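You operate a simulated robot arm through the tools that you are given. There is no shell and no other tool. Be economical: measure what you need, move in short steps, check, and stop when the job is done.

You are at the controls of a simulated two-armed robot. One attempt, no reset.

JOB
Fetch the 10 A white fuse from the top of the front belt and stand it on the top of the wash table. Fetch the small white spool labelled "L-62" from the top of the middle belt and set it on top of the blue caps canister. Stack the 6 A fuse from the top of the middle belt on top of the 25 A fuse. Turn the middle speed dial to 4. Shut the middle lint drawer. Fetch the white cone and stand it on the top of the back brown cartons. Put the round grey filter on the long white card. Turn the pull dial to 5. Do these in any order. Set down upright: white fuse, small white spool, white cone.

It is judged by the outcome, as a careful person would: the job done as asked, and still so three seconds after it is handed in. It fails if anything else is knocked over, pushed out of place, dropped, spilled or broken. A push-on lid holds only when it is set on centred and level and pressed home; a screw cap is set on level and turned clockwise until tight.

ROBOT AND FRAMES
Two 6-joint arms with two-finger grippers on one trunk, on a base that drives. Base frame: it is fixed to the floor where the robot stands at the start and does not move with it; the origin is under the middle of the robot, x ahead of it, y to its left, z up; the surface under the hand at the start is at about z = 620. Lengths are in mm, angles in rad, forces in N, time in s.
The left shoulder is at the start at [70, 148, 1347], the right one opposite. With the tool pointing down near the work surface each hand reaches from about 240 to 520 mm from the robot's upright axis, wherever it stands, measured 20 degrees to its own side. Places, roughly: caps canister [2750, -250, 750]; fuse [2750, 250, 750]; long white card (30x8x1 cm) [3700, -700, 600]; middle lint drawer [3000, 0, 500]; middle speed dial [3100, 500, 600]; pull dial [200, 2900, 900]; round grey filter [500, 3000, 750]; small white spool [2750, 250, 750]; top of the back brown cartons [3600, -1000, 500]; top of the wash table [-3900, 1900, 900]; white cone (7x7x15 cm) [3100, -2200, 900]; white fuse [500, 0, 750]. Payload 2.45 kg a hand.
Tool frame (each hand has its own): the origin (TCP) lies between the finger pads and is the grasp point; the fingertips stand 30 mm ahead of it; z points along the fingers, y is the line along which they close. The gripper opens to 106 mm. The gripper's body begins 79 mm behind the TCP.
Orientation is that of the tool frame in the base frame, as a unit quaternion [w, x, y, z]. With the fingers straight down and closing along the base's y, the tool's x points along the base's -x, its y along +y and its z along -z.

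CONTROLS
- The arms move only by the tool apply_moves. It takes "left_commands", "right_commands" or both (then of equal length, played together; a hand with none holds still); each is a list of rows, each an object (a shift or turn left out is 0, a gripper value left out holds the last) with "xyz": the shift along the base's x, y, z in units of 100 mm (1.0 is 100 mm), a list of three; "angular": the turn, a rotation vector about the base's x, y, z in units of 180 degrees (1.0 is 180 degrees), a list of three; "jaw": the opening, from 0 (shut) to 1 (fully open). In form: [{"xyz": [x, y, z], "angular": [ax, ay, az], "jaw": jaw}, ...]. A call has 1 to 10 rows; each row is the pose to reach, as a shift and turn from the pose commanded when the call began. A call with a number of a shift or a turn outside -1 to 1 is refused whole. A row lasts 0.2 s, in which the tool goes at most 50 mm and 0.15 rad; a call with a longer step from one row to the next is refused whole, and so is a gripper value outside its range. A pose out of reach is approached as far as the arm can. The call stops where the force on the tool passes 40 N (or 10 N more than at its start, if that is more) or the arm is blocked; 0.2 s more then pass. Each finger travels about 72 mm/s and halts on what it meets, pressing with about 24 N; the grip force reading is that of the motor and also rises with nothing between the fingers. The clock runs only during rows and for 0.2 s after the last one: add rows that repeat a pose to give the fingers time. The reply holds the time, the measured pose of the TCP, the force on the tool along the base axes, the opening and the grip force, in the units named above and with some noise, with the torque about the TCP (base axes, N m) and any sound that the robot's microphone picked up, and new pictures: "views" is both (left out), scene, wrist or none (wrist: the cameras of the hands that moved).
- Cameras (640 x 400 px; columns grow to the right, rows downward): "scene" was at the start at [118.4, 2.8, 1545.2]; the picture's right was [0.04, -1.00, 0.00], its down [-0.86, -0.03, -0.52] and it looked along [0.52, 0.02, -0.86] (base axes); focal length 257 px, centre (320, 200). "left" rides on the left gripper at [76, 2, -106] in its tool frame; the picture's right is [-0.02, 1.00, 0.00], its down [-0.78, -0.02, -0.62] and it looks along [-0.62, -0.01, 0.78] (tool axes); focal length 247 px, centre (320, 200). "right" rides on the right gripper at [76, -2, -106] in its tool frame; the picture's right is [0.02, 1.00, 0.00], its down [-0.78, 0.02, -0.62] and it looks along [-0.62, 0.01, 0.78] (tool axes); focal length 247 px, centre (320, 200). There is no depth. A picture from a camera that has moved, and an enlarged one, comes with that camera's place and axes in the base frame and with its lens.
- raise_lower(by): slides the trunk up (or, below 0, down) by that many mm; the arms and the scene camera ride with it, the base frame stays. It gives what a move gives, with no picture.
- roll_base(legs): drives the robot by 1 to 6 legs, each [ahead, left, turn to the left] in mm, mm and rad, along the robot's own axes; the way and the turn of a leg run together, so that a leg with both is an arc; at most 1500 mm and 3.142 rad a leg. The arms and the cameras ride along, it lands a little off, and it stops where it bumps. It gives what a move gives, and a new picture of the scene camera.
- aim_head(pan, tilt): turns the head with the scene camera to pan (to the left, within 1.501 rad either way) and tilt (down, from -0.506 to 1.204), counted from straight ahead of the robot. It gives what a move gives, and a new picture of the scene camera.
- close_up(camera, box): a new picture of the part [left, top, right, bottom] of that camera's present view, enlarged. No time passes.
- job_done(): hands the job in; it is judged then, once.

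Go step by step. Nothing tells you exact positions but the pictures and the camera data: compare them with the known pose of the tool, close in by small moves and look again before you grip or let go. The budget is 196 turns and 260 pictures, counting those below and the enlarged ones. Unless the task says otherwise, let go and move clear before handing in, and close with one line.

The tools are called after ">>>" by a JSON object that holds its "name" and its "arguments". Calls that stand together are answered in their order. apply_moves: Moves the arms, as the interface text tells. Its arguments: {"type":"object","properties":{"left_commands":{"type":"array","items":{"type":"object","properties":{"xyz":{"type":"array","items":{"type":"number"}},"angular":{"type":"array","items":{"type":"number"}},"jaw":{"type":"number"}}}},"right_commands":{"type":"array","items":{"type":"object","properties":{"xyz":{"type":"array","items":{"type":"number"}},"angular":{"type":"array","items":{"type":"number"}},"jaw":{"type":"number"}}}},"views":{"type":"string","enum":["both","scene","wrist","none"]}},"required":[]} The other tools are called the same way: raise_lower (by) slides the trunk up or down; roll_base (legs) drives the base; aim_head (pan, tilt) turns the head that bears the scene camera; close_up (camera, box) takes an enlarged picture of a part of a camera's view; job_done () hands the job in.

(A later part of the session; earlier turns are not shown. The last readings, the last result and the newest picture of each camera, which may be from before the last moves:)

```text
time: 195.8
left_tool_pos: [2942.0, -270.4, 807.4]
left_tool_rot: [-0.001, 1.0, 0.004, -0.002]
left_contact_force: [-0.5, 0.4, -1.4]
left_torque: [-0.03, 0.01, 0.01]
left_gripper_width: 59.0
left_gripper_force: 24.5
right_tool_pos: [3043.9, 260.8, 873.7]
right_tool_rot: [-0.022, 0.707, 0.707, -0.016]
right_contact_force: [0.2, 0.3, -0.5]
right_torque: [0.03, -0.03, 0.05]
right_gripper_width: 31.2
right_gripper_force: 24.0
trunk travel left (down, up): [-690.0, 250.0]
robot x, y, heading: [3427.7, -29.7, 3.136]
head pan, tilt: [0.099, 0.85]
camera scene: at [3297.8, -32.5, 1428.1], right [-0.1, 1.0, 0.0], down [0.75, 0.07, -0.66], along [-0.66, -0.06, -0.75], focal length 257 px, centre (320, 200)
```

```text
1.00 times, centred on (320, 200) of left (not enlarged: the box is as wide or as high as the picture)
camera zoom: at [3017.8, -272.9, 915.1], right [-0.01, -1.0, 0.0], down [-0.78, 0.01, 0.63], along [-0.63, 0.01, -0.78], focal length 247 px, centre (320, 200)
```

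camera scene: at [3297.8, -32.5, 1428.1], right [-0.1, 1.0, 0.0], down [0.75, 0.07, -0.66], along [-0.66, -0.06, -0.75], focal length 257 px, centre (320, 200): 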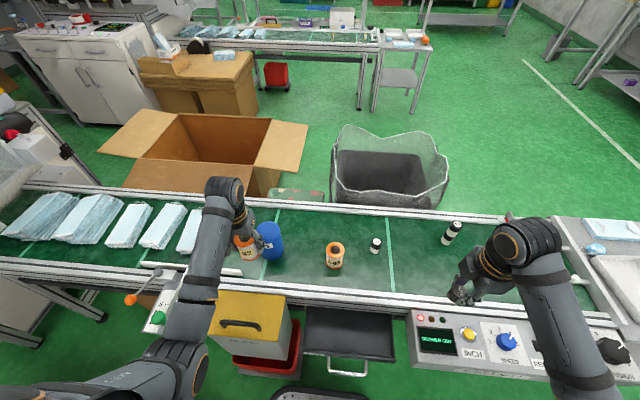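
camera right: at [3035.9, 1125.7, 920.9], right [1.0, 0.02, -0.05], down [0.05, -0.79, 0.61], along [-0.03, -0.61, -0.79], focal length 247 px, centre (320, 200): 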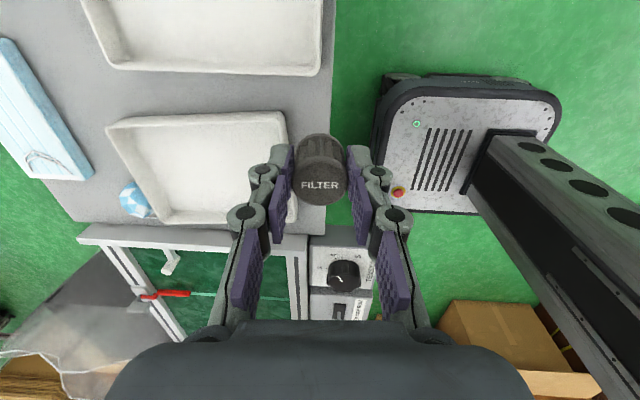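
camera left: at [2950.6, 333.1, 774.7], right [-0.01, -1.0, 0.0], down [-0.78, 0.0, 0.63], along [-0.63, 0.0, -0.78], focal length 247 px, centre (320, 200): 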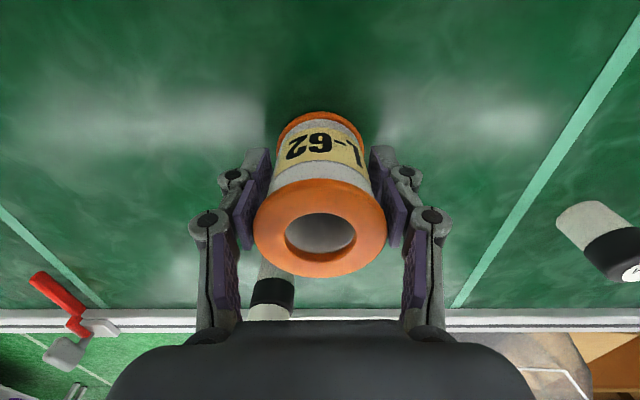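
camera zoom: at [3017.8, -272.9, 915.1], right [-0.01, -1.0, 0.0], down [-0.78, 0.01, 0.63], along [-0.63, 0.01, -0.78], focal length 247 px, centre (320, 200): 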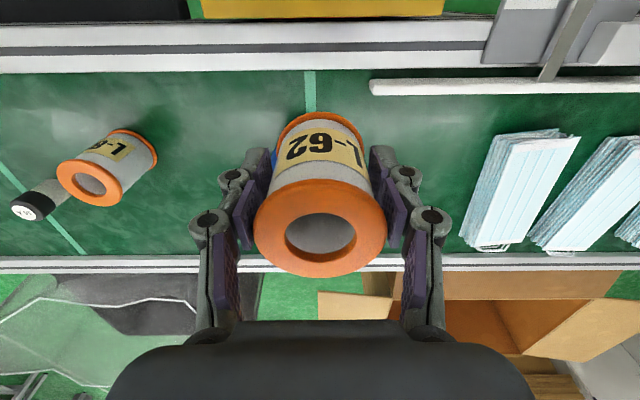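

The canister is just beside/behind the held spool; I zoom the scene camera for both.

>>> {"name": "close_up", "arguments": {"camera": "scene", "box": [210, 190, 306, 280]}}

>>> {"name": "close_up", "arguments": {"camera": "scene", "box": [200, 270, 440, 400]}}

```text
4.44 times, centred on (258, 235) of scene
camera zoom: at [3297.8, -32.5, 1428.1], right [-0.1, 1.0, 0.0], down [0.75, 0.07, -0.66], along [-0.66, -0.06, -0.75], focal length 1141 px, centre (596, 44)
```

zoom: 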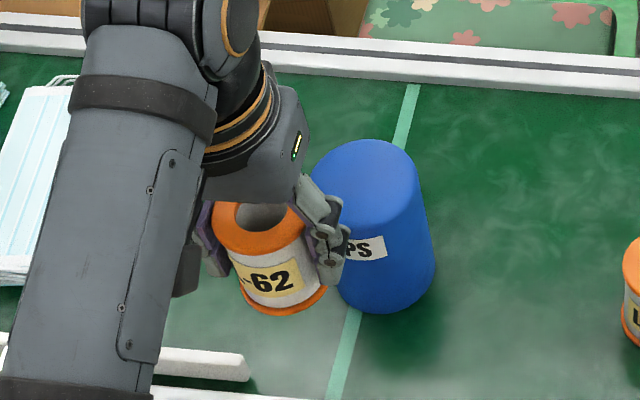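

```text
2.67 times, centred on (320, 335) of scene
camera zoom: at [3297.8, -32.5, 1428.1], right [-0.1, 1.0, 0.0], down [0.75, 0.07, -0.66], along [-0.66, -0.06, -0.75], focal length 685 px, centre (320, -160)
```

zoom: 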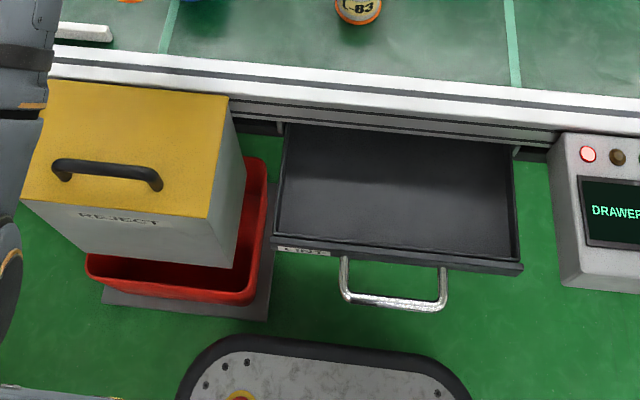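

I shift the hand aside to get an unobstructed wrist view of the canister.

>>> {"name": "apply_moves", "arguments": {"left_commands": [{"xyz": [0, -0.45, 0.1]}, {"xyz": [0, -0.9, 0.2]}, {"xyz": [0, -0.9, 0.2]}], "views": "wrist"}}

>>> {"name": "close_up", "arguments": {"camera": "scene", "box": [210, 190, 306, 280]}}

```text
time: 196.6
left_tool_pos: [2940.2, -359.2, 829.6]
left_tool_rot: [0.0, 1.0, 0.004, -0.002]
left_contact_force: [0.0, -0.2, -2.2]
left_torque: [-0.03, -0.02, 0.01]
left_gripper_width: 58.8
left_gripper_force: 23.9
right_tool_pos: [3044.5, 261.3, 871.9]
right_tool_rot: [-0.021, 0.707, 0.707, -0.017]
right_contact_force: [0.1, 0.8, -1.1]
right_torque: [-0.01, 0.03, -0.02]
right_gripper_width: 31.3
right_gripper_force: 23.6
trunk travel left (down, up): [-690.0, 250.0]
robot x, y, heading: [3428.1, -26.1, 3.139]
head pan, tilt: [0.099, 0.85]
camera left: at [3015.6, -360.8, 935.5], right [-0.01, -1.0, 0.0], down [-0.78, 0.01, 0.63], along [-0.63, 0.01, -0.78], focal length 247 px, centre (320, 200)
```

left: 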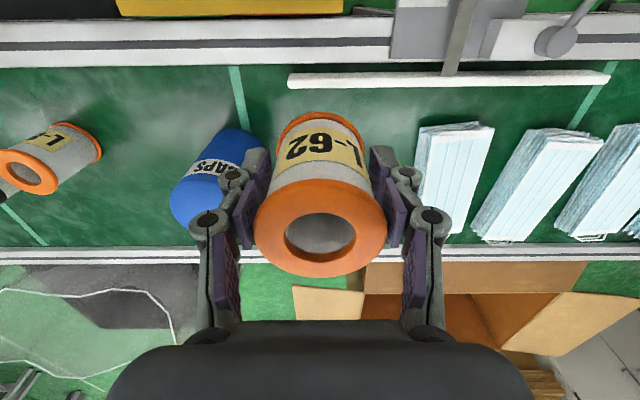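

```text
4.44 times, centred on (258, 235) of scene
camera zoom: at [3297.6, -31.0, 1428.1], right [-0.09, 1.0, 0.0], down [0.75, 0.07, -0.66], along [-0.66, -0.06, -0.75], focal length 1141 px, centre (596, 44)
```

zoom: 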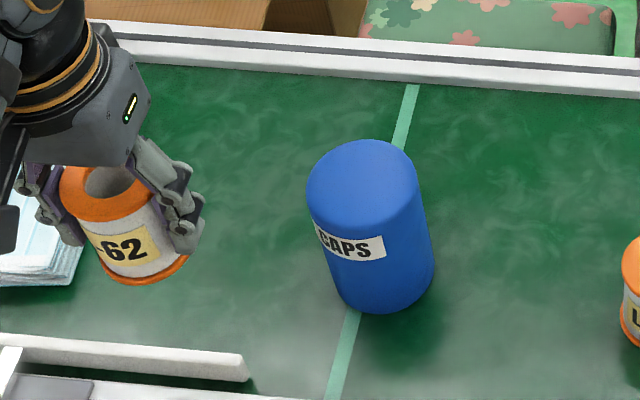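

Canister at about (2845, −242), top z≈745. I bring the spool above it.

>>> {"name": "apply_moves", "arguments": {"left_commands": [{"xyz": [-0.2, 0.33, 0]}, {"xyz": [-0.45, 0.66, 0]}, {"xyz": [-0.7, 1.0, 0]}, {"xyz": [-0.9, 1.0, 0]}, {"xyz": [-0.9, 1.0, 0]}], "views": "none"}}

>>> {"name": "apply_moves", "arguments": {"left_commands": [{"xyz": [0, 0.17, 0]}, {"xyz": [0, 0.17, -0.1]}, {"xyz": [0, 0.17, -0.2]}, {"xyz": [0, 0.17, -0.2]}], "views": "wrist"}}

>>> {"name": "close_up", "arguments": {"camera": "scene", "box": [210, 180, 306, 270]}}

```text
time: 197.8
left_tool_pos: [2851.6, -259.6, 828.5]
left_tool_rot: [-0.001, 1.0, 0.005, -0.003]
left_contact_force: [0.3, 0.8, -2.3]
left_torque: [0.01, -0.02, 0.01]
left_gripper_width: 59.3
left_gripper_force: 24.2
right_tool_pos: [3045.5, 260.1, 873.0]
right_tool_rot: [-0.022, 0.708, 0.706, -0.018]
right_contact_force: [1.0, -0.4, -0.9]
right_torque: [-0.02, 0.02, 0.0]
right_gripper_width: 31.4
right_gripper_force: 24.4
trunk travel left (down, up): [-690.0, 250.0]
robot x, y, heading: [3426.0, -26.3, 3.139]
head pan, tilt: [0.099, 0.85]
```

```text
time: 198.8
left_tool_pos: [2850.8, -243.6, 808.9]
left_tool_rot: [-0.001, 1.0, 0.004, -0.002]
left_contact_force: [0.6, 0.1, -1.0]
left_torque: [-0.03, 0.0, -0.01]
left_gripper_width: 58.9
left_gripper_force: 23.6
right_tool_pos: [3045.0, 260.5, 872.6]
right_tool_rot: [-0.021, 0.707, 0.707, -0.017]
right_contact_force: [-0.3, 1.0, 0.4]
right_torque: [0.01, -0.02, 0.01]
right_gripper_width: 31.5
right_gripper_force: 23.7
trunk travel left (down, up): [-690.0, 250.0]
robot x, y, heading: [3420.1, -25.1, 3.134]
head pan, tilt: [0.099, 0.85]
camera left: at [2926.9, -245.4, 914.7], right [-0.01, -1.0, 0.0], down [-0.78, 0.01, 0.63], along [-0.63, 0.01, -0.78], focal length 247 px, centre (320, 200)
```

left: 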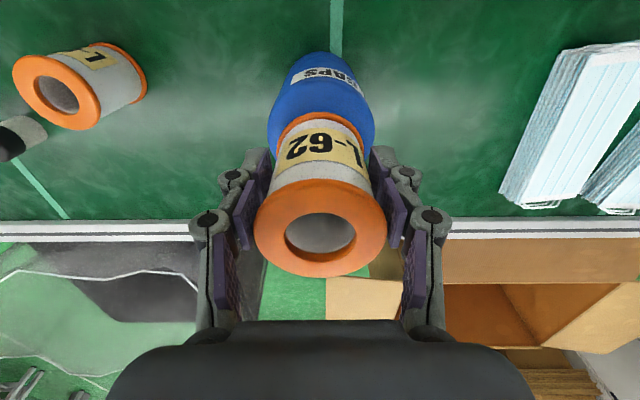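

```text
4.44 times, centred on (258, 225) of scene
camera zoom: at [3297.9, -32.2, 1428.2], right [-0.1, 1.0, 0.0], down [0.75, 0.07, -0.66], along [-0.66, -0.06, -0.75], focal length 1141 px, centre (596, 89)
```

zoom: 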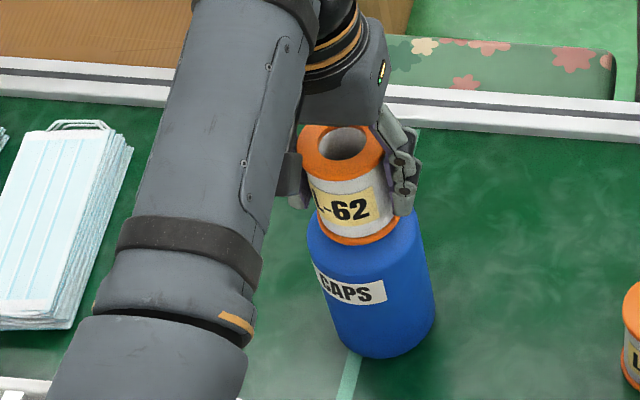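

Close: a 4 mm shift toward +x is needed. I adjust and lower until contact.

>>> {"name": "apply_moves", "arguments": {"left_commands": [{"xyz": [0.04, 0.01, 0]}, {"xyz": [0.04, 0.01, -0.08]}, {"xyz": [0.04, 0.01, -0.12]}, {"xyz": [0.04, 0.01, -0.15]}, {"xyz": [0.04, 0.01, -0.18]}, {"xyz": [0.04, 0.01, -0.21]}, {"xyz": [0.04, 0.01, -0.24]}], "views": "none"}}

>>> {"name": "close_up", "arguments": {"camera": "scene", "box": [210, 180, 306, 270]}}

```text
time: 200.4
left_tool_pos: [2857.3, -242.8, 787.0]
left_tool_rot: [0.0, 1.0, 0.004, -0.004]
left_contact_force: [-0.6, 0.4, 15.5]
left_torque: [0.04, 0.07, 0.15]
left_gripper_width: 57.9
left_gripper_force: 24.0
right_tool_pos: [3046.9, 262.1, 875.3]
right_tool_rot: [-0.023, 0.707, 0.706, -0.019]
right_contact_force: [-0.8, -0.5, 0.4]
right_torque: [0.01, 0.01, 0.01]
right_gripper_width: 31.3
right_gripper_force: 24.0
trunk travel left (down, up): [-690.0, 250.0]
robot x, y, heading: [3426.3, -25.8, 3.135]
head pan, tilt: [0.099, 0.85]
```

```text
4.44 times, centred on (258, 225) of scene
camera zoom: at [3300.5, -31.2, 1428.5], right [-0.1, 1.0, 0.0], down [0.75, 0.07, -0.66], along [-0.66, -0.06, -0.75], focal length 1141 px, centre (596, 89)
```

zoom: 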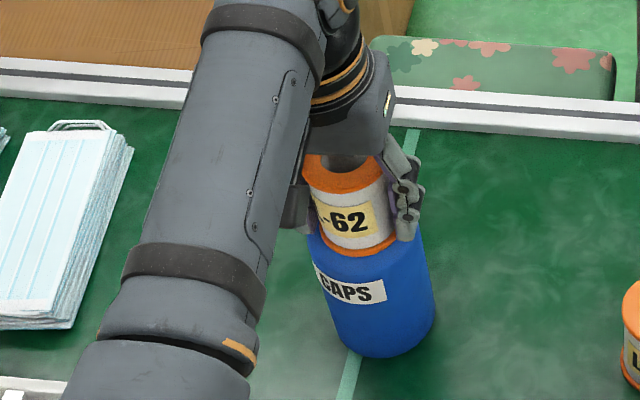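

On top, centred. Release slowly and rise.

>>> {"name": "apply_moves", "arguments": {"left_commands": [{"xyz": [0, 0, 0.02]}, {"xyz": [0, 0, 0.02], "jaw": 0.65}, {"xyz": [0, 0, 0.02], "jaw": 0.8}, {"xyz": [0, 0, 0.02], "jaw": 0.8}, {"xyz": [0, 0, 0.25]}, {"xyz": [0.1, 0, 0.5]}, {"xyz": [0.45, 0, 0.6]}, {"xyz": [0.8, 0, 0.6]}], "views": "wrist"}}

>>> {"name": "close_up", "arguments": {"camera": "scene", "box": [210, 180, 306, 270]}}

```text
time: 202.2
left_tool_pos: [2934.0, -243.1, 837.9]
left_tool_rot: [0.0, 1.0, 0.004, -0.005]
left_contact_force: [0.2, 0.4, 0.1]
left_torque: [0.01, 0.01, -0.03]
left_gripper_width: 84.8
left_gripper_force: 0.1
left hand out of reach, approached as far as the arm can: row 8
right_tool_pos: [3045.2, 260.9, 873.8]
right_tool_rot: [-0.023, 0.708, 0.706, -0.017]
right_contact_force: [-0.1, -0.2, -0.4]
right_torque: [0.0, 0.01, 0.02]
right_gripper_width: 31.3
right_gripper_force: 24.3
trunk travel left (down, up): [-690.0, 250.0]
robot x, y, heading: [3425.5, -23.1, 3.134]
head pan, tilt: [0.099, 0.85]
camera left: at [3010.2, -244.4, 944.1], right [-0.01, -1.0, 0.0], down [-0.78, 0.01, 0.63], along [-0.63, 0.01, -0.78], focal length 247 px, centre (320, 200)
```

left: 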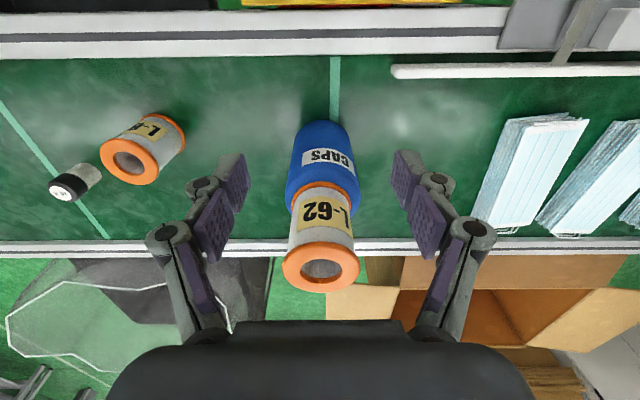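

```text
4.44 times, centred on (258, 225) of scene
camera zoom: at [3299.0, -32.5, 1428.3], right [-0.09, 1.0, 0.0], down [0.75, 0.07, -0.66], along [-0.66, -0.06, -0.75], focal length 1141 px, centre (596, 89)
```

zoom: 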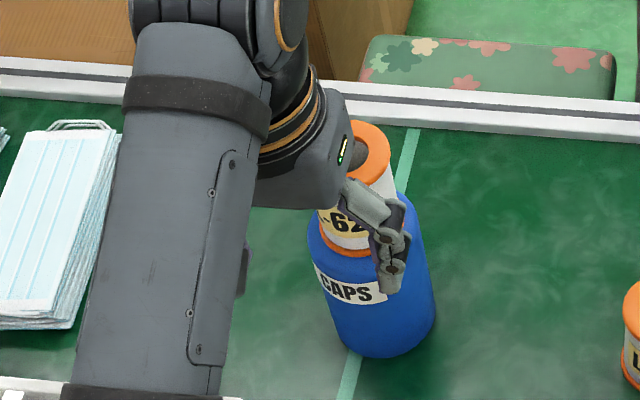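

The spool stands on the canister. Next the lint drawer (open tray with chrome handle near (3170, 38)): I reposition the base and bring the closed left fist in front of the handle.

>>> {"name": "roll_base", "arguments": {"legs": [[-70, 0, 0.005], [0, -235, 0]]}}

>>> {"name": "apply_moves", "arguments": {"left_commands": [{"xyz": [0.35, 0.1, -0.1], "jaw": 0.0}, {"xyz": [0.7, 0.3, -0.2]}, {"xyz": [1.0, 0.5, -0.3]}, {"xyz": [1.0, 0.6, -0.6]}, {"xyz": [1.0, 0.6, -0.6]}], "views": "wrist"}}

```text
time: 204.6
left_tool_pos: [3005.3, -9.1, 837.0]
left_tool_rot: [0.001, 1.0, 0.007, -0.004]
left_contact_force: [0.9, 0.2, 0.3]
left_torque: [-0.02, 0.02, 0.0]
left_gripper_width: 84.8
left_gripper_force: 0.0
right_tool_pos: [3114.0, 495.2, 873.1]
right_tool_rot: [-0.022, 0.706, 0.708, -0.016]
right_contact_force: [0.3, 0.4, 0.1]
right_torque: [-0.01, -0.02, 0.03]
right_gripper_width: 31.3
right_gripper_force: 24.0
trunk travel left (down, up): [-690.0, 250.0]
robot x, y, heading: [3495.6, 212.4, -3.135]
head pan, tilt: [0.099, 0.85]
camera scene: at [3368.3, 202.4, 1428.2], right [-0.1, 0.99, 0.0], down [0.75, 0.07, -0.66], along [-0.66, -0.07, -0.75], focal length 257 px, centre (320, 200)
```

scene: 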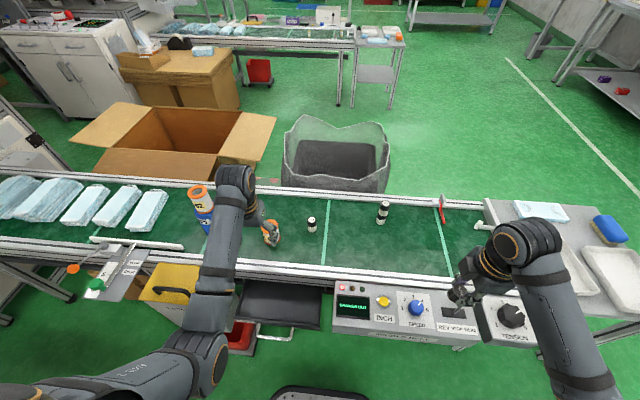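

```text
time: 205.9
left_tool_pos: [3101.3, 13.8, 780.1]
left_tool_rot: [0.041, 0.999, 0.003, -0.011]
left_contact_force: [0.4, -0.1, 0.5]
left_torque: [0.0, 0.0, -0.01]
left_gripper_width: 0.0
left_gripper_force: 23.7
right_tool_pos: [3114.2, 493.3, 874.3]
right_tool_rot: [-0.022, 0.706, 0.708, -0.016]
right_contact_force: [0.8, 0.4, -0.1]
right_torque: [0.04, -0.02, -0.04]
right_gripper_width: 31.4
right_gripper_force: 24.1
trunk travel left (down, up): [-690.0, 250.0]
robot x, y, heading: [3495.2, 212.3, -3.141]
head pan, tilt: [0.099, 0.85]
stopped in row 5 (left hand): the arm was blocked; the commanded pose is now the measured one
camera left: at [3177.4, 21.4, 884.9], right [-0.01, -1.0, 0.08], down [-0.77, 0.07, 0.64], along [-0.64, -0.06, -0.77], focal length 247 px, centre (320, 200)
```

left: 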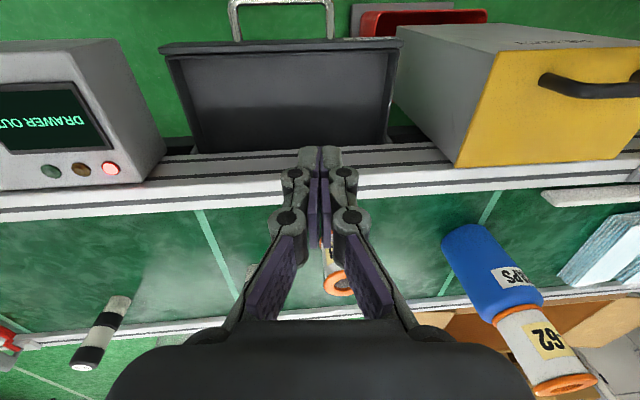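

The arm needs more distance; I back the base 110 mm, then lower the fist in front of the handle.

>>> {"name": "roll_base", "arguments": {"legs": [[-115, 0, 0]]}}

>>> {"name": "apply_moves", "arguments": {"left_commands": [{"xyz": [0, 0.05, -0.4], "angular": [0.013, 0, 0]}, {"xyz": [0, 0.15, -0.8], "angular": [0.026, 0, 0]}, {"xyz": [0, 0.25, -1.0], "angular": [0.026, 0, 0]}, {"xyz": [0, 0.25, -1.0], "angular": [0.026, 0, 0]}], "views": "wrist"}}

```text
time: 207.2
left_tool_pos: [3214.5, 14.8, 779.3]
left_tool_rot: [0.042, 0.999, 0.004, -0.011]
left_contact_force: [0.3, -0.1, 0.0]
left_torque: [-0.02, 0.01, 0.01]
left_gripper_width: 0.0
left_gripper_force: 24.0
right_tool_pos: [3228.1, 495.1, 873.6]
right_tool_rot: [-0.021, 0.706, 0.708, -0.016]
right_contact_force: [-0.5, -0.2, 0.0]
right_torque: [-0.02, 0.02, 0.04]
right_gripper_width: 31.4
right_gripper_force: 23.9
trunk travel left (down, up): [-690.0, 250.0]
robot x, y, heading: [3609.8, 209.0, -3.135]
head pan, tilt: [0.099, 0.85]
camera scene: at [3483.1, 202.5, 1428.1], right [-0.1, 0.99, 0.0], down [0.75, 0.08, -0.66], along [-0.66, -0.07, -0.75], focal length 257 px, centre (320, 200)
```

scene: 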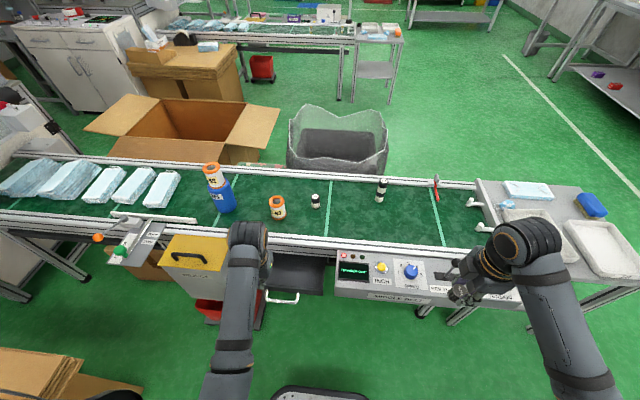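

```text
time: 208.2
left_tool_pos: [3215.5, 42.0, 680.3]
left_tool_rot: [0.001, 1.0, 0.004, -0.011]
left_contact_force: [-0.2, 0.0, 0.5]
left_torque: [0.04, -0.03, 0.02]
left_gripper_width: 0.0
left_gripper_force: 23.9
right_tool_pos: [3228.0, 493.7, 873.7]
right_tool_rot: [-0.023, 0.705, 0.708, -0.017]
right_contact_force: [-0.1, -1.1, 0.2]
right_torque: [-0.02, 0.03, 0.04]
right_gripper_width: 31.1
right_gripper_force: 24.5
trunk travel left (down, up): [-690.0, 250.0]
robot x, y, heading: [3613.9, 208.3, -3.144]
head pan, tilt: [0.099, 0.85]
camera left: at [3292.3, 39.4, 785.1], right [-0.01, -1.0, 0.0], down [-0.77, 0.01, 0.64], along [-0.64, 0.01, -0.77], focal length 247 px, centre (320, 200)
```

left: 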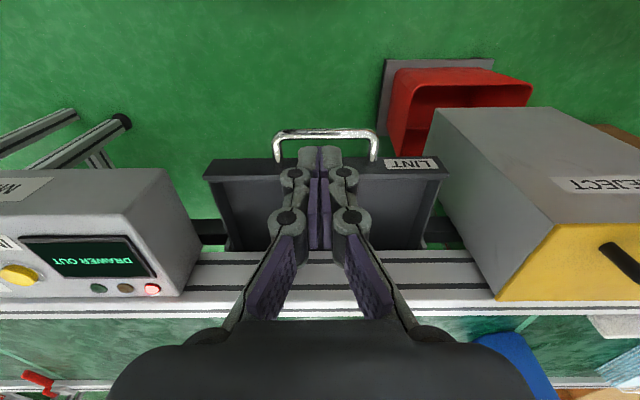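

Handle bar at about x=3173, z≈520. I lower the fist in front of it.

>>> {"name": "apply_moves", "arguments": {"left_commands": [{"xyz": [0, -0.06, -0.45]}, {"xyz": [0, -0.06, -0.9]}, {"xyz": [0, -0.06, -1.0]}], "views": "none"}}

>>> {"name": "apply_moves", "arguments": {"left_commands": [{"xyz": [0, 0, -0.3]}, {"xyz": [0, 0, -0.45]}, {"xyz": [0, 0, -0.45]}], "views": "wrist"}}

```text
time: 209.0
left_tool_pos: [3212.7, 34.4, 579.9]
left_tool_rot: [0.001, 1.0, 0.004, -0.011]
left_contact_force: [-0.2, 0.9, -0.8]
left_torque: [0.01, 0.0, 0.01]
left_gripper_width: 0.0
left_gripper_force: 24.2
right_tool_pos: [3228.0, 494.2, 873.4]
right_tool_rot: [-0.022, 0.705, 0.709, -0.018]
right_contact_force: [0.3, -1.0, 0.1]
right_torque: [0.03, -0.02, 0.01]
right_gripper_width: 31.2
right_gripper_force: 23.8
trunk travel left (down, up): [-690.0, 250.0]
robot x, y, heading: [3612.4, 211.8, -3.141]
head pan, tilt: [0.099, 0.85]
```

```text
time: 209.8
left_tool_pos: [3215.0, 33.6, 534.8]
left_tool_rot: [0.0, 1.0, 0.005, -0.012]
left_contact_force: [-0.1, 0.4, 0.2]
left_torque: [0.01, 0.01, 0.0]
left_gripper_width: 0.0
left_gripper_force: 24.8
right_tool_pos: [3228.8, 495.1, 874.8]
right_tool_rot: [-0.022, 0.706, 0.707, -0.017]
right_contact_force: [-0.3, 0.1, 0.0]
right_torque: [-0.01, 0.01, -0.03]
right_gripper_width: 31.2
right_gripper_force: 23.9
trunk travel left (down, up): [-690.0, 250.0]
robot x, y, heading: [3613.2, 206.8, -3.142]
head pan, tilt: [0.099, 0.85]
camera left: at [3292.1, 31.7, 640.4], right [-0.01, -1.0, 0.0], down [-0.77, 0.01, 0.64], along [-0.64, 0.01, -0.77], focal length 247 px, centre (320, 200)
```

left: 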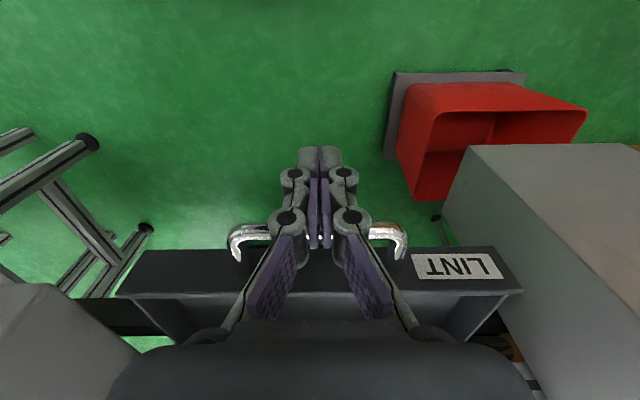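

The bar is right in front of the fist. I push in −x.

>>> {"name": "apply_moves", "arguments": {"left_commands": [{"xyz": [-0.25, 0, 0]}, {"xyz": [-0.45, 0, 0]}, {"xyz": [-0.6, 0, 0]}, {"xyz": [-0.75, 0, 0]}, {"xyz": [-0.9, 0, 0]}, {"xyz": [-1.0, 0, 0]}], "views": "wrist"}}

```text
time: 211.2
left_tool_pos: [3121.2, 32.6, 541.4]
left_tool_rot: [0.001, 1.0, 0.004, -0.013]
left_contact_force: [-0.4, 0.2, -0.4]
left_torque: [-0.04, 0.05, 0.0]
left_gripper_width: 0.0
left_gripper_force: 24.2
left hand out of reach, approached as far as the arm can: row 6
right_tool_pos: [3228.7, 494.9, 873.5]
right_tool_rot: [-0.022, 0.706, 0.708, -0.016]
right_contact_force: [0.1, 0.5, 0.0]
right_torque: [-0.02, 0.03, 0.01]
right_gripper_width: 31.3
right_gripper_force: 23.5
trunk travel left (down, up): [-690.0, 250.0]
robot x, y, heading: [3611.2, 209.5, -3.138]
head pan, tilt: [0.099, 0.85]
camera left: at [3198.2, 30.8, 646.0], right [-0.01, -1.0, 0.0], down [-0.77, 0.01, 0.64], along [-0.64, 0.01, -0.77], focal length 247 px, centre (320, 200)
```

left: 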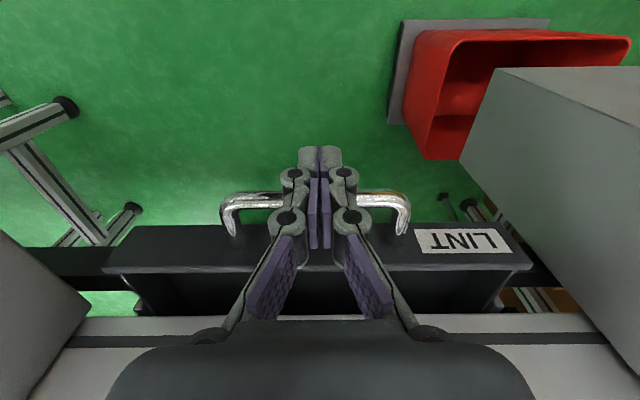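

Partly in, the arm's reach ended. I pull the hand back, drive the base 110 mm closer, and push again.

>>> {"name": "apply_moves", "arguments": {"left_commands": [{"xyz": [0.4, 0, 0]}, {"xyz": [0.8, 0, 0]}, {"xyz": [1.0, 0, 0]}, {"xyz": [1.0, 0, 0]}], "views": "none"}}

>>> {"name": "roll_base", "arguments": {"legs": [[90, 0, 0]]}}

>>> {"name": "apply_moves", "arguments": {"left_commands": [{"xyz": [-0.2, 0, 0]}, {"xyz": [-0.35, 0, 0]}, {"xyz": [-0.45, 0, 0]}, {"xyz": [-0.55, 0, 0]}, {"xyz": [-0.65, 0, 0]}, {"xyz": [-0.75, 0, 0]}, {"xyz": [-0.85, 0, 0]}], "views": "wrist"}}

```text
time: 212.2
left_tool_pos: [3221.4, 33.3, 540.4]
left_tool_rot: [0.002, 1.0, 0.005, -0.011]
left_contact_force: [0.0, 0.8, -0.2]
left_torque: [-0.03, 0.02, 0.0]
left_gripper_width: 0.0
left_gripper_force: 24.7
right_tool_pos: [3228.3, 493.7, 874.2]
right_tool_rot: [-0.021, 0.705, 0.708, -0.016]
right_contact_force: [0.1, -1.3, -0.1]
right_torque: [0.01, 0.02, 0.03]
right_gripper_width: 31.3
right_gripper_force: 24.3
trunk travel left (down, up): [-690.0, 250.0]
robot x, y, heading: [3611.4, 210.7, -3.137]
head pan, tilt: [0.099, 0.85]
```

```text
time: 213.3
left_tool_pos: [3130.3, 34.6, 538.7]
left_tool_rot: [0.001, 1.0, 0.004, -0.011]
left_contact_force: [0.5, -0.2, -0.7]
left_torque: [-0.01, -0.05, 0.01]
left_gripper_width: 0.3
left_gripper_force: 23.8
right_tool_pos: [3138.1, 494.8, 872.9]
right_tool_rot: [-0.022, 0.706, 0.708, -0.017]
right_contact_force: [-0.5, 0.2, -1.1]
right_torque: [0.0, -0.04, -0.01]
right_gripper_width: 31.4
right_gripper_force: 24.0
trunk travel left (down, up): [-690.0, 250.0]
robot x, y, heading: [3520.9, 211.8, -3.141]
head pan, tilt: [0.099, 0.85]
camera scene: at [3392.3, 202.4, 1428.1], right [-0.1, 0.99, 0.0], down [0.75, 0.07, -0.66], along [-0.66, -0.07, -0.75], focal length 257 px, centre (320, 200)
```

scene: 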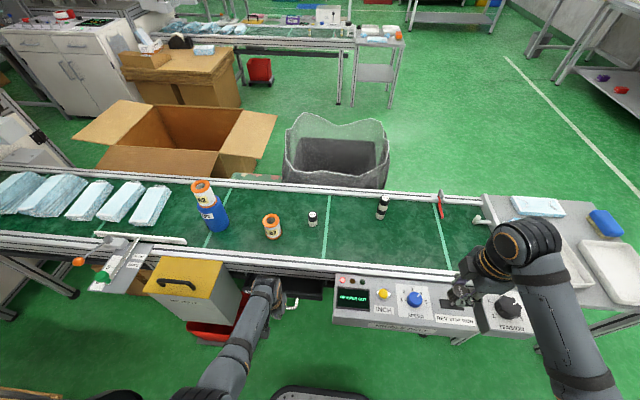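

```text
time: 214.7
left_tool_pos: [3068.6, 32.9, 533.4]
left_tool_rot: [0.001, 1.0, 0.004, 0.006]
left_contact_force: [13.1, -0.5, 6.4]
left_torque: [0.02, -0.18, -0.07]
left_gripper_width: 0.2
left_gripper_force: 28.4
right_tool_pos: [3139.0, 494.8, 873.5]
right_tool_rot: [-0.022, 0.705, 0.708, -0.016]
right_contact_force: [-0.3, 0.2, -0.5]
right_torque: [0.03, -0.04, 0.0]
right_gripper_width: 31.4
right_gripper_force: 24.1
trunk travel left (down, up): [-690.0, 250.0]
robot x, y, heading: [3520.5, 210.5, -3.141]
head pan, tilt: [0.099, 0.85]
stopped in row 7 (left hand): the force on the tool passed its limit at 47 N (the readings are from after the stop); the commanded pose is now the measured one
camera left: at [3142.2, 31.3, 641.3], right [-0.01, -1.0, 0.0], down [-0.79, 0.01, 0.61], along [-0.61, 0.01, -0.79], focal length 247 px, centre (320, 200)
```

left: 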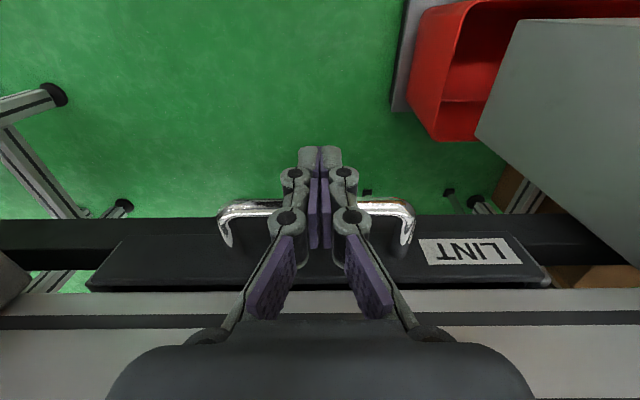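

The force stop suggests the drawer is home. I pull back, rise, and check the display.

>>> {"name": "apply_moves", "arguments": {"left_commands": [{"xyz": [0.4, 0, 0]}, {"xyz": [0.8, 0, 0]}, {"xyz": [0.9, 0, 0.3]}, {"xyz": [0.9, 0, 0.7]}, {"xyz": [0.9, 0, 1.0]}], "views": "wrist"}}

>>> {"name": "close_up", "arguments": {"camera": "scene", "box": [220, 250, 440, 360]}}

```text
time: 215.9
left_tool_pos: [3154.4, 30.6, 636.6]
left_tool_rot: [0.001, 1.0, 0.003, 0.003]
left_contact_force: [-0.7, 0.0, -0.9]
left_torque: [-0.01, 0.02, 0.0]
left_gripper_width: 0.2
left_gripper_force: 29.2
right_tool_pos: [3138.8, 493.9, 873.1]
right_tool_rot: [-0.022, 0.706, 0.707, -0.016]
right_contact_force: [0.3, 0.1, 0.0]
right_torque: [0.0, -0.01, 0.02]
right_gripper_width: 31.4
right_gripper_force: 23.9
trunk travel left (down, up): [-690.0, 250.0]
robot x, y, heading: [3522.5, 211.9, -3.135]
head pan, tilt: [0.099, 0.85]
camera left: at [3228.8, 30.3, 743.8], right [-0.01, -1.0, 0.0], down [-0.79, 0.01, 0.62], along [-0.62, 0.01, -0.79], focal length 247 px, centre (320, 200)
```

left: 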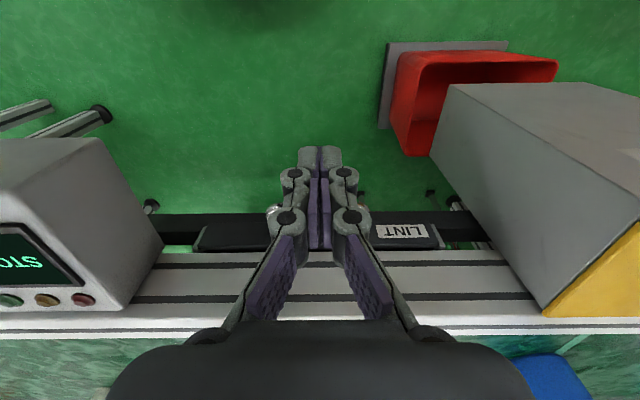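

```text
2.91 times, centred on (330, 305) of scene
camera zoom: at [3393.7, 202.5, 1428.2], right [-0.1, 0.99, 0.0], down [0.75, 0.08, -0.66], along [-0.66, -0.07, -0.75], focal length 747 px, centre (291, -106)
```

zoom: 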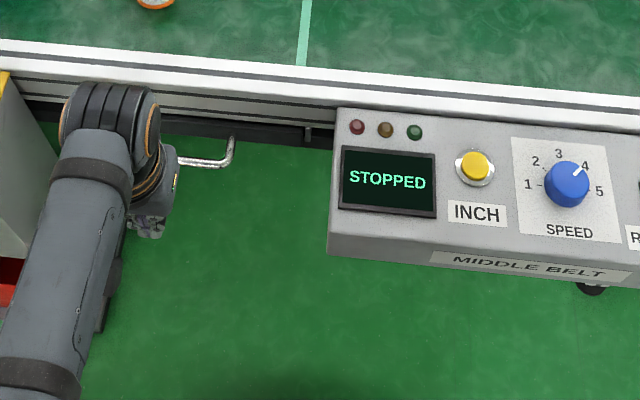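

Display shows STOPPED and the drawer is shut; speed at 4. Now I turn toward the brown cartons with the card to place the filter.

>>> {"name": "apply_moves", "arguments": {"left_commands": [{"xyz": [0, 0, 0.4]}, {"xyz": [0, 0, 0.8]}, {"xyz": [0, 0, 1.0]}], "views": "none"}}

>>> {"name": "roll_base", "arguments": {"legs": [[0, 0, 2.26]]}}

>>> {"name": "aim_head", "arguments": {"pan": -0.35, "tilt": 0.75}}

```text
time: 216.7
left_tool_pos: [3158.0, 31.8, 737.9]
left_tool_rot: [0.001, 1.0, 0.003, 0.003]
left_contact_force: [0.3, -0.3, 0.1]
left_torque: [0.02, -0.02, 0.02]
left_gripper_width: 0.0
left_gripper_force: 28.7
right_tool_pos: [3139.6, 494.4, 873.5]
right_tool_rot: [-0.022, 0.705, 0.708, -0.016]
right_contact_force: [0.1, 0.0, -0.3]
right_torque: [0.02, -0.03, 0.0]
right_gripper_width: 31.8
right_gripper_force: 24.3
trunk travel left (down, up): [-690.0, 250.0]
robot x, y, heading: [3523.4, 209.6, -3.143]
head pan, tilt: [0.099, 0.85]
```

```text
time: 222.4
left_tool_pos: [3887.0, 34.5, 737.0]
left_tool_rot: [-0.001, 0.433, 0.902, 0.002]
left_contact_force: [-0.1, 0.4, -0.5]
left_torque: [0.01, -0.02, 0.0]
left_gripper_width: 0.0
left_gripper_force: 28.2
right_tool_pos: [3535.6, -266.2, 874.4]
right_tool_rot: [0.006, -0.328, 0.944, -0.026]
right_contact_force: [0.0, -0.5, -0.7]
right_torque: [0.01, 0.01, 0.01]
right_gripper_width: 31.4
right_gripper_force: 24.2
trunk travel left (down, up): [-690.0, 250.0]
robot x, y, heading: [3522.7, 210.4, -0.898]
head pan, tilt: [0.099, 0.85]
camera scene: at [3607.0, 114.5, 1428.2], right [-0.72, -0.69, 0.0], down [-0.52, 0.54, -0.66], along [0.46, -0.47, -0.75], focal length 257 px, centre (320, 200)
```

scene: 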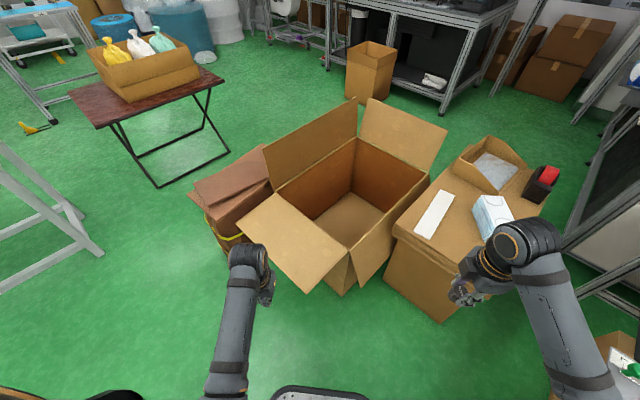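

```text
time: 223.3
left_tool_pos: [3887.2, 34.8, 737.5]
left_tool_rot: [-0.001, 0.432, 0.902, 0.001]
left_contact_force: [0.6, -0.3, 0.0]
left_torque: [0.03, 0.0, 0.0]
left_gripper_width: 0.3
left_gripper_force: 28.5
right_tool_pos: [3535.3, -266.3, 874.2]
right_tool_rot: [0.005, -0.328, 0.944, -0.027]
right_contact_force: [0.4, 0.2, -0.1]
right_torque: [0.01, -0.03, 0.0]
right_gripper_width: 31.2
right_gripper_force: 23.8
trunk travel left (down, up): [-690.0, 250.0]
robot x, y, heading: [3517.4, 211.2, -0.905]
head pan, tilt: [-0.351, 0.75]
camera scene: at [3578.6, 92.0, 1436.2], right [-0.95, -0.31, 0.0], down [-0.21, 0.65, -0.73], along [0.23, -0.69, -0.68], focal length 257 px, centre (320, 200)
```

scene: 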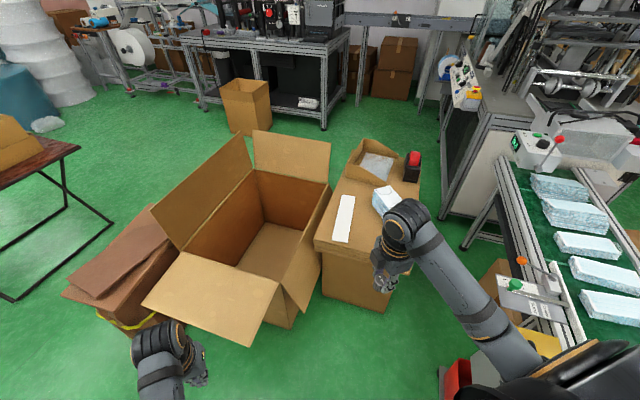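

The card and stack are visible. I drive closer and lower the trunk for reach.

>>> {"name": "roll_base", "arguments": {"legs": [[266, -180, 0]]}}

>>> {"name": "raise_lower", "arguments": {"by": -110}}

>>> {"name": "aim_head", "arguments": {"pan": -0.3, "tilt": 0.9}}

>>> {"name": "close_up", "arguments": {"camera": "right", "box": [0, 0, 640, 400]}}

```text
time: 225.5
left_tool_pos: [3914.4, -288.0, 737.5]
left_tool_rot: [-0.001, 0.434, 0.901, 0.001]
left_contact_force: [-0.2, -0.1, 0.3]
left_torque: [-0.01, 0.0, -0.01]
left_gripper_width: 0.2
left_gripper_force: 28.6
right_tool_pos: [3561.5, -586.3, 873.6]
right_tool_rot: [0.005, -0.328, 0.944, -0.027]
right_contact_force: [-0.8, 0.2, 0.2]
right_torque: [0.05, -0.04, 0.03]
right_gripper_width: 31.3
right_gripper_force: 24.3
trunk travel left (down, up): [-690.0, 250.0]
robot x, y, heading: [3548.1, -109.7, -0.912]
head pan, tilt: [-0.351, 0.75]
camera scene: at [3606.2, -229.0, 1436.2], right [-0.95, -0.31, 0.0], down [-0.21, 0.65, -0.73], along [0.23, -0.69, -0.68], focal length 257 px, centre (320, 200)
```

scene: 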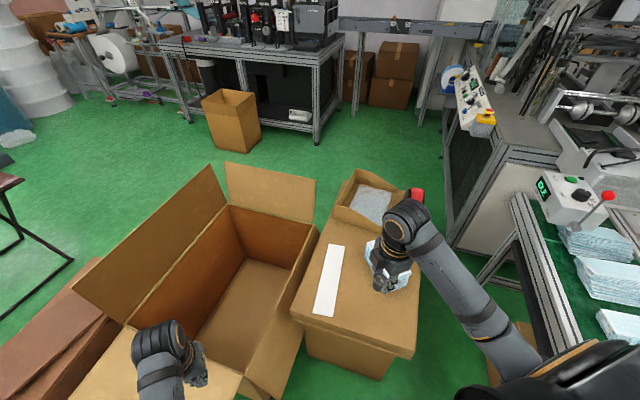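

```text
time: 226.9
left_tool_pos: [3915.3, -287.0, 627.7]
left_tool_rot: [0.0, 0.434, 0.901, 0.002]
left_contact_force: [-0.5, -0.8, -0.6]
left_torque: [0.0, -0.04, -0.02]
left_gripper_width: 0.0
left_gripper_force: 28.6
right_tool_pos: [3562.3, -585.9, 762.8]
right_tool_rot: [0.005, -0.328, 0.944, -0.028]
right_contact_force: [0.6, 0.7, -0.3]
right_torque: [0.0, -0.03, -0.01]
right_gripper_width: 31.3
right_gripper_force: 24.1
trunk travel left (down, up): [-580.0, 360.0]
robot x, y, heading: [3548.3, -113.9, -0.908]
head pan, tilt: [-0.351, 0.75]
```

```text
time: 227.6
left_tool_pos: [3914.8, -287.0, 626.5]
left_tool_rot: [-0.001, 0.434, 0.901, 0.001]
left_contact_force: [-0.5, 0.0, -0.1]
left_torque: [-0.03, 0.0, 0.02]
left_gripper_width: 0.0
left_gripper_force: 28.7
right_tool_pos: [3561.5, -586.0, 763.7]
right_tool_rot: [0.006, -0.328, 0.944, -0.027]
right_contact_force: [-0.5, -0.9, -0.5]
right_torque: [-0.01, 0.0, -0.01]
right_gripper_width: 31.2
right_gripper_force: 23.9
trunk travel left (down, up): [-580.0, 360.0]
robot x, y, heading: [3547.3, -107.7, -0.902]
head pan, tilt: [-0.3, 0.901]
camera scene: at [3607.5, -220.7, 1314.3], right [-0.93, -0.36, 0.0], down [-0.28, 0.73, -0.62], along [0.22, -0.58, -0.78], focal length 257 px, centre (320, 200)
```

scene: 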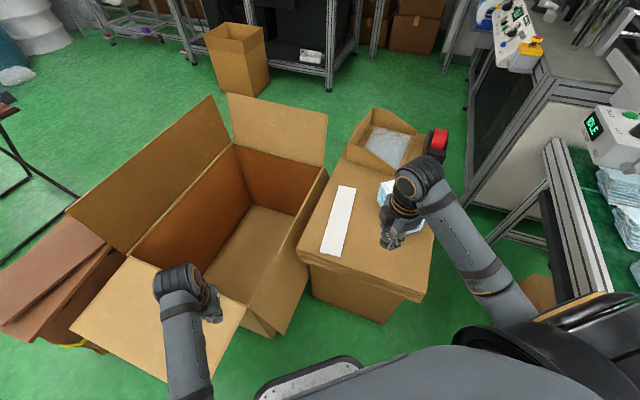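

```text
1.00 times, centred on (320, 200) of right (not enlarged: the box is as wide or as high as the picture)
camera zoom: at [3499.6, -630.7, 870.1], right [-0.64, 0.77, -0.05], down [0.59, 0.53, 0.61], along [0.5, 0.36, -0.79], focal length 247 px, centre (320, 200)
```

zoom: 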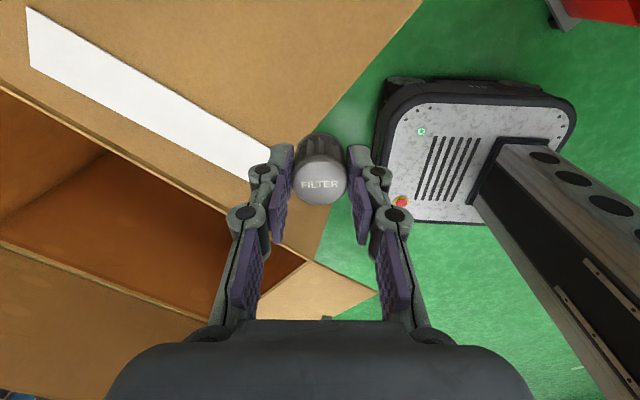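

Card found at z≈527, near end (3710, −605). Target for the filter: (3722, −679). I bring the right hand there, levelling it.

>>> {"name": "apply_moves", "arguments": {"right_commands": [{"xyz": [0.4, -0.22, 0], "angular": [0.015, 0.009, 0]}, {"xyz": [0.8, -0.44, 0], "angular": [0.015, 0.009, 0]}, {"xyz": [1.0, -0.58, 0], "angular": [0.015, 0.009, 0]}, {"xyz": [1.0, -0.93, -0.1], "angular": [0.015, 0.009, 0]}], "views": "none"}}

>>> {"name": "apply_moves", "arguments": {"right_commands": [{"xyz": [0.4, 0, 0]}, {"xyz": [0.6, 0, -0.3]}, {"xyz": [0.6, 0, -0.7]}, {"xyz": [0.6, 0, -0.9]}, {"xyz": [0.6, 0, -0.9]}], "views": "both"}}

```text
time: 228.6
left_tool_pos: [3915.2, -287.6, 626.5]
left_tool_rot: [-0.002, 0.434, 0.901, 0.002]
left_contact_force: [1.0, 0.3, -0.6]
left_torque: [0.0, -0.02, 0.01]
left_gripper_width: 0.0
left_gripper_force: 28.2
right_tool_pos: [3662.2, -685.7, 744.7]
right_tool_rot: [0.001, -0.329, 0.944, -0.001]
right_contact_force: [0.5, -0.8, -0.6]
right_torque: [-0.01, 0.01, 0.0]
right_gripper_width: 31.3
right_gripper_force: 23.7
right hand out of reach, approached as far as the arm can: row 1, 2, 3, 4
trunk travel left (down, up): [-580.0, 360.0]
robot x, y, heading: [3547.6, -110.9, -0.903]
head pan, tilt: [-0.3, 0.901]
```

```text
time: 229.8
left_tool_pos: [3915.1, -287.6, 627.3]
left_tool_rot: [-0.001, 0.434, 0.901, 0.001]
left_contact_force: [0.3, 0.0, -0.6]
left_torque: [-0.03, 0.0, 0.02]
left_gripper_width: 0.0
left_gripper_force: 27.9
right_tool_pos: [3723.9, -684.1, 653.2]
right_tool_rot: [0.0, -0.329, 0.944, 0.0]
right_contact_force: [-0.8, 0.0, -1.6]
right_torque: [0.0, 0.0, 0.05]
right_gripper_width: 31.1
right_gripper_force: 24.2
trunk travel left (down, up): [-580.0, 360.0]
robot x, y, heading: [3549.9, -115.4, -0.906]
head pan, tilt: [-0.3, 0.901]
camera scene: at [3607.5, -220.5, 1314.3], right [-0.93, -0.36, 0.0], down [-0.28, 0.73, -0.62], along [0.22, -0.58, -0.78], focal length 257 px, centre (320, 200)
camera right: at [3663.9, -733.4, 760.7], right [-0.64, 0.77, 0.0], down [0.6, 0.5, 0.62], along [0.48, 0.4, -0.78], focal length 247 px, centre (320, 200)
```

scene: 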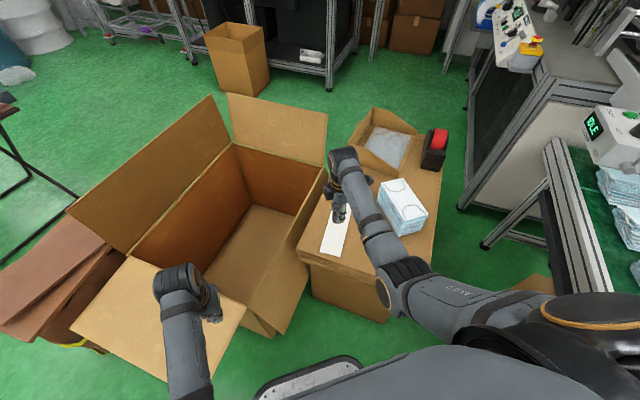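
right: 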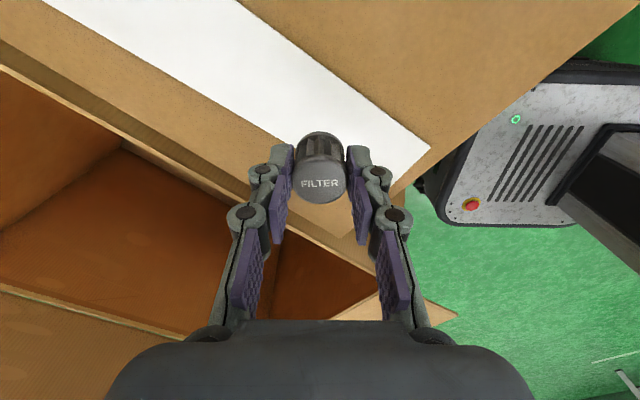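

The spot below the filter lies well within the card. I lower until contact.

>>> {"name": "apply_moves", "arguments": {"right_commands": [{"xyz": [0, 0, -0.4]}, {"xyz": [0, 0, -0.65]}, {"xyz": [0, 0, -0.75]}, {"xyz": [0, 0, -0.8]}, {"xyz": [0, 0, -0.84]}, {"xyz": [0, 0, -0.88]}, {"xyz": [0, 0, -0.92]}, {"xyz": [0, 0, -0.96]}], "views": "wrist"}}

```text
time: 230.8
left_tool_pos: [3914.7, -285.3, 627.3]
left_tool_rot: [-0.001, 0.435, 0.901, 0.001]
left_contact_force: [0.5, -0.4, 0.9]
left_torque: [0.02, 0.04, 0.02]
left_gripper_width: 0.0
left_gripper_force: 28.1
right_tool_pos: [3724.5, -686.1, 581.5]
right_tool_rot: [0.001, -0.329, 0.944, -0.004]
right_contact_force: [-4.1, 6.7, 18.0]
right_torque: [0.34, 0.17, -0.01]
right_gripper_width: 31.2
right_gripper_force: 24.4
trunk travel left (down, up): [-580.0, 360.0]
robot x, y, heading: [3550.4, -114.3, -0.905]
head pan, tilt: [-0.3, 0.901]
stopped in row 4 (right hand): the force on the tool passed its limit at 42 N (the readings are from after the stop); the commanded pose is now the measured one
camera right: at [3665.4, -734.7, 689.1], right [-0.64, 0.77, -0.01], down [0.6, 0.5, 0.62], along [0.48, 0.39, -0.78], focal length 247 px, centre (320, 200)
```

right: 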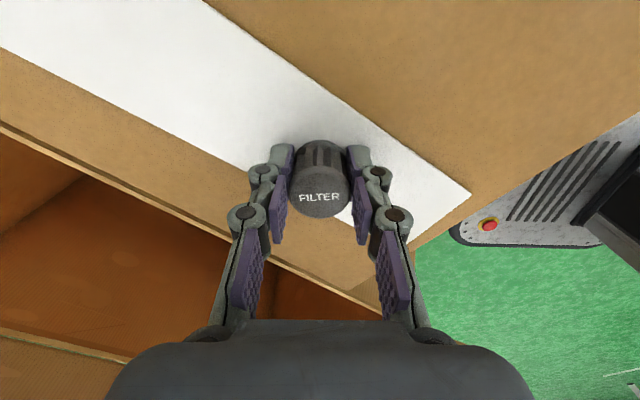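

Resting on the card. I release and rise.

>>> {"name": "apply_moves", "arguments": {"right_commands": [{"xyz": [0, 0, 0.02]}, {"xyz": [0, 0, 0.02], "jaw": 0.45}, {"xyz": [0, 0, 0.02], "jaw": 0.55}, {"xyz": [0, 0, 0.02], "jaw": 0.55}, {"xyz": [0, 0, 0.3]}, {"xyz": [0, 0, 0.7]}, {"xyz": [0, 0, 1.0]}, {"xyz": [0, 0, 1.0]}], "views": "wrist"}}

```text
time: 232.6
left_tool_pos: [3913.5, -288.5, 628.2]
left_tool_rot: [-0.001, 0.434, 0.901, 0.002]
left_contact_force: [-0.6, 0.6, -0.2]
left_torque: [0.02, 0.02, -0.01]
left_gripper_width: 0.0
left_gripper_force: 28.5
right_tool_pos: [3723.7, -687.7, 679.8]
right_tool_rot: [0.0, -0.329, 0.944, -0.003]
right_contact_force: [-0.1, -0.3, 0.0]
right_torque: [-0.01, -0.01, -0.03]
right_gripper_width: 58.3
right_gripper_force: 0.0
trunk travel left (down, up): [-580.0, 360.0]
robot x, y, heading: [3546.3, -110.8, -0.907]
head pan, tilt: [-0.3, 0.901]
camera right: at [3665.6, -735.9, 786.3], right [-0.64, 0.77, -0.01], down [0.6, 0.5, 0.62], along [0.48, 0.39, -0.78], focal length 247 px, centre (320, 200)
```

right: 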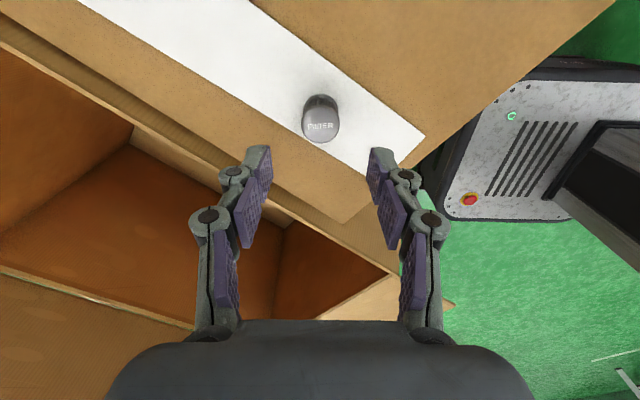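

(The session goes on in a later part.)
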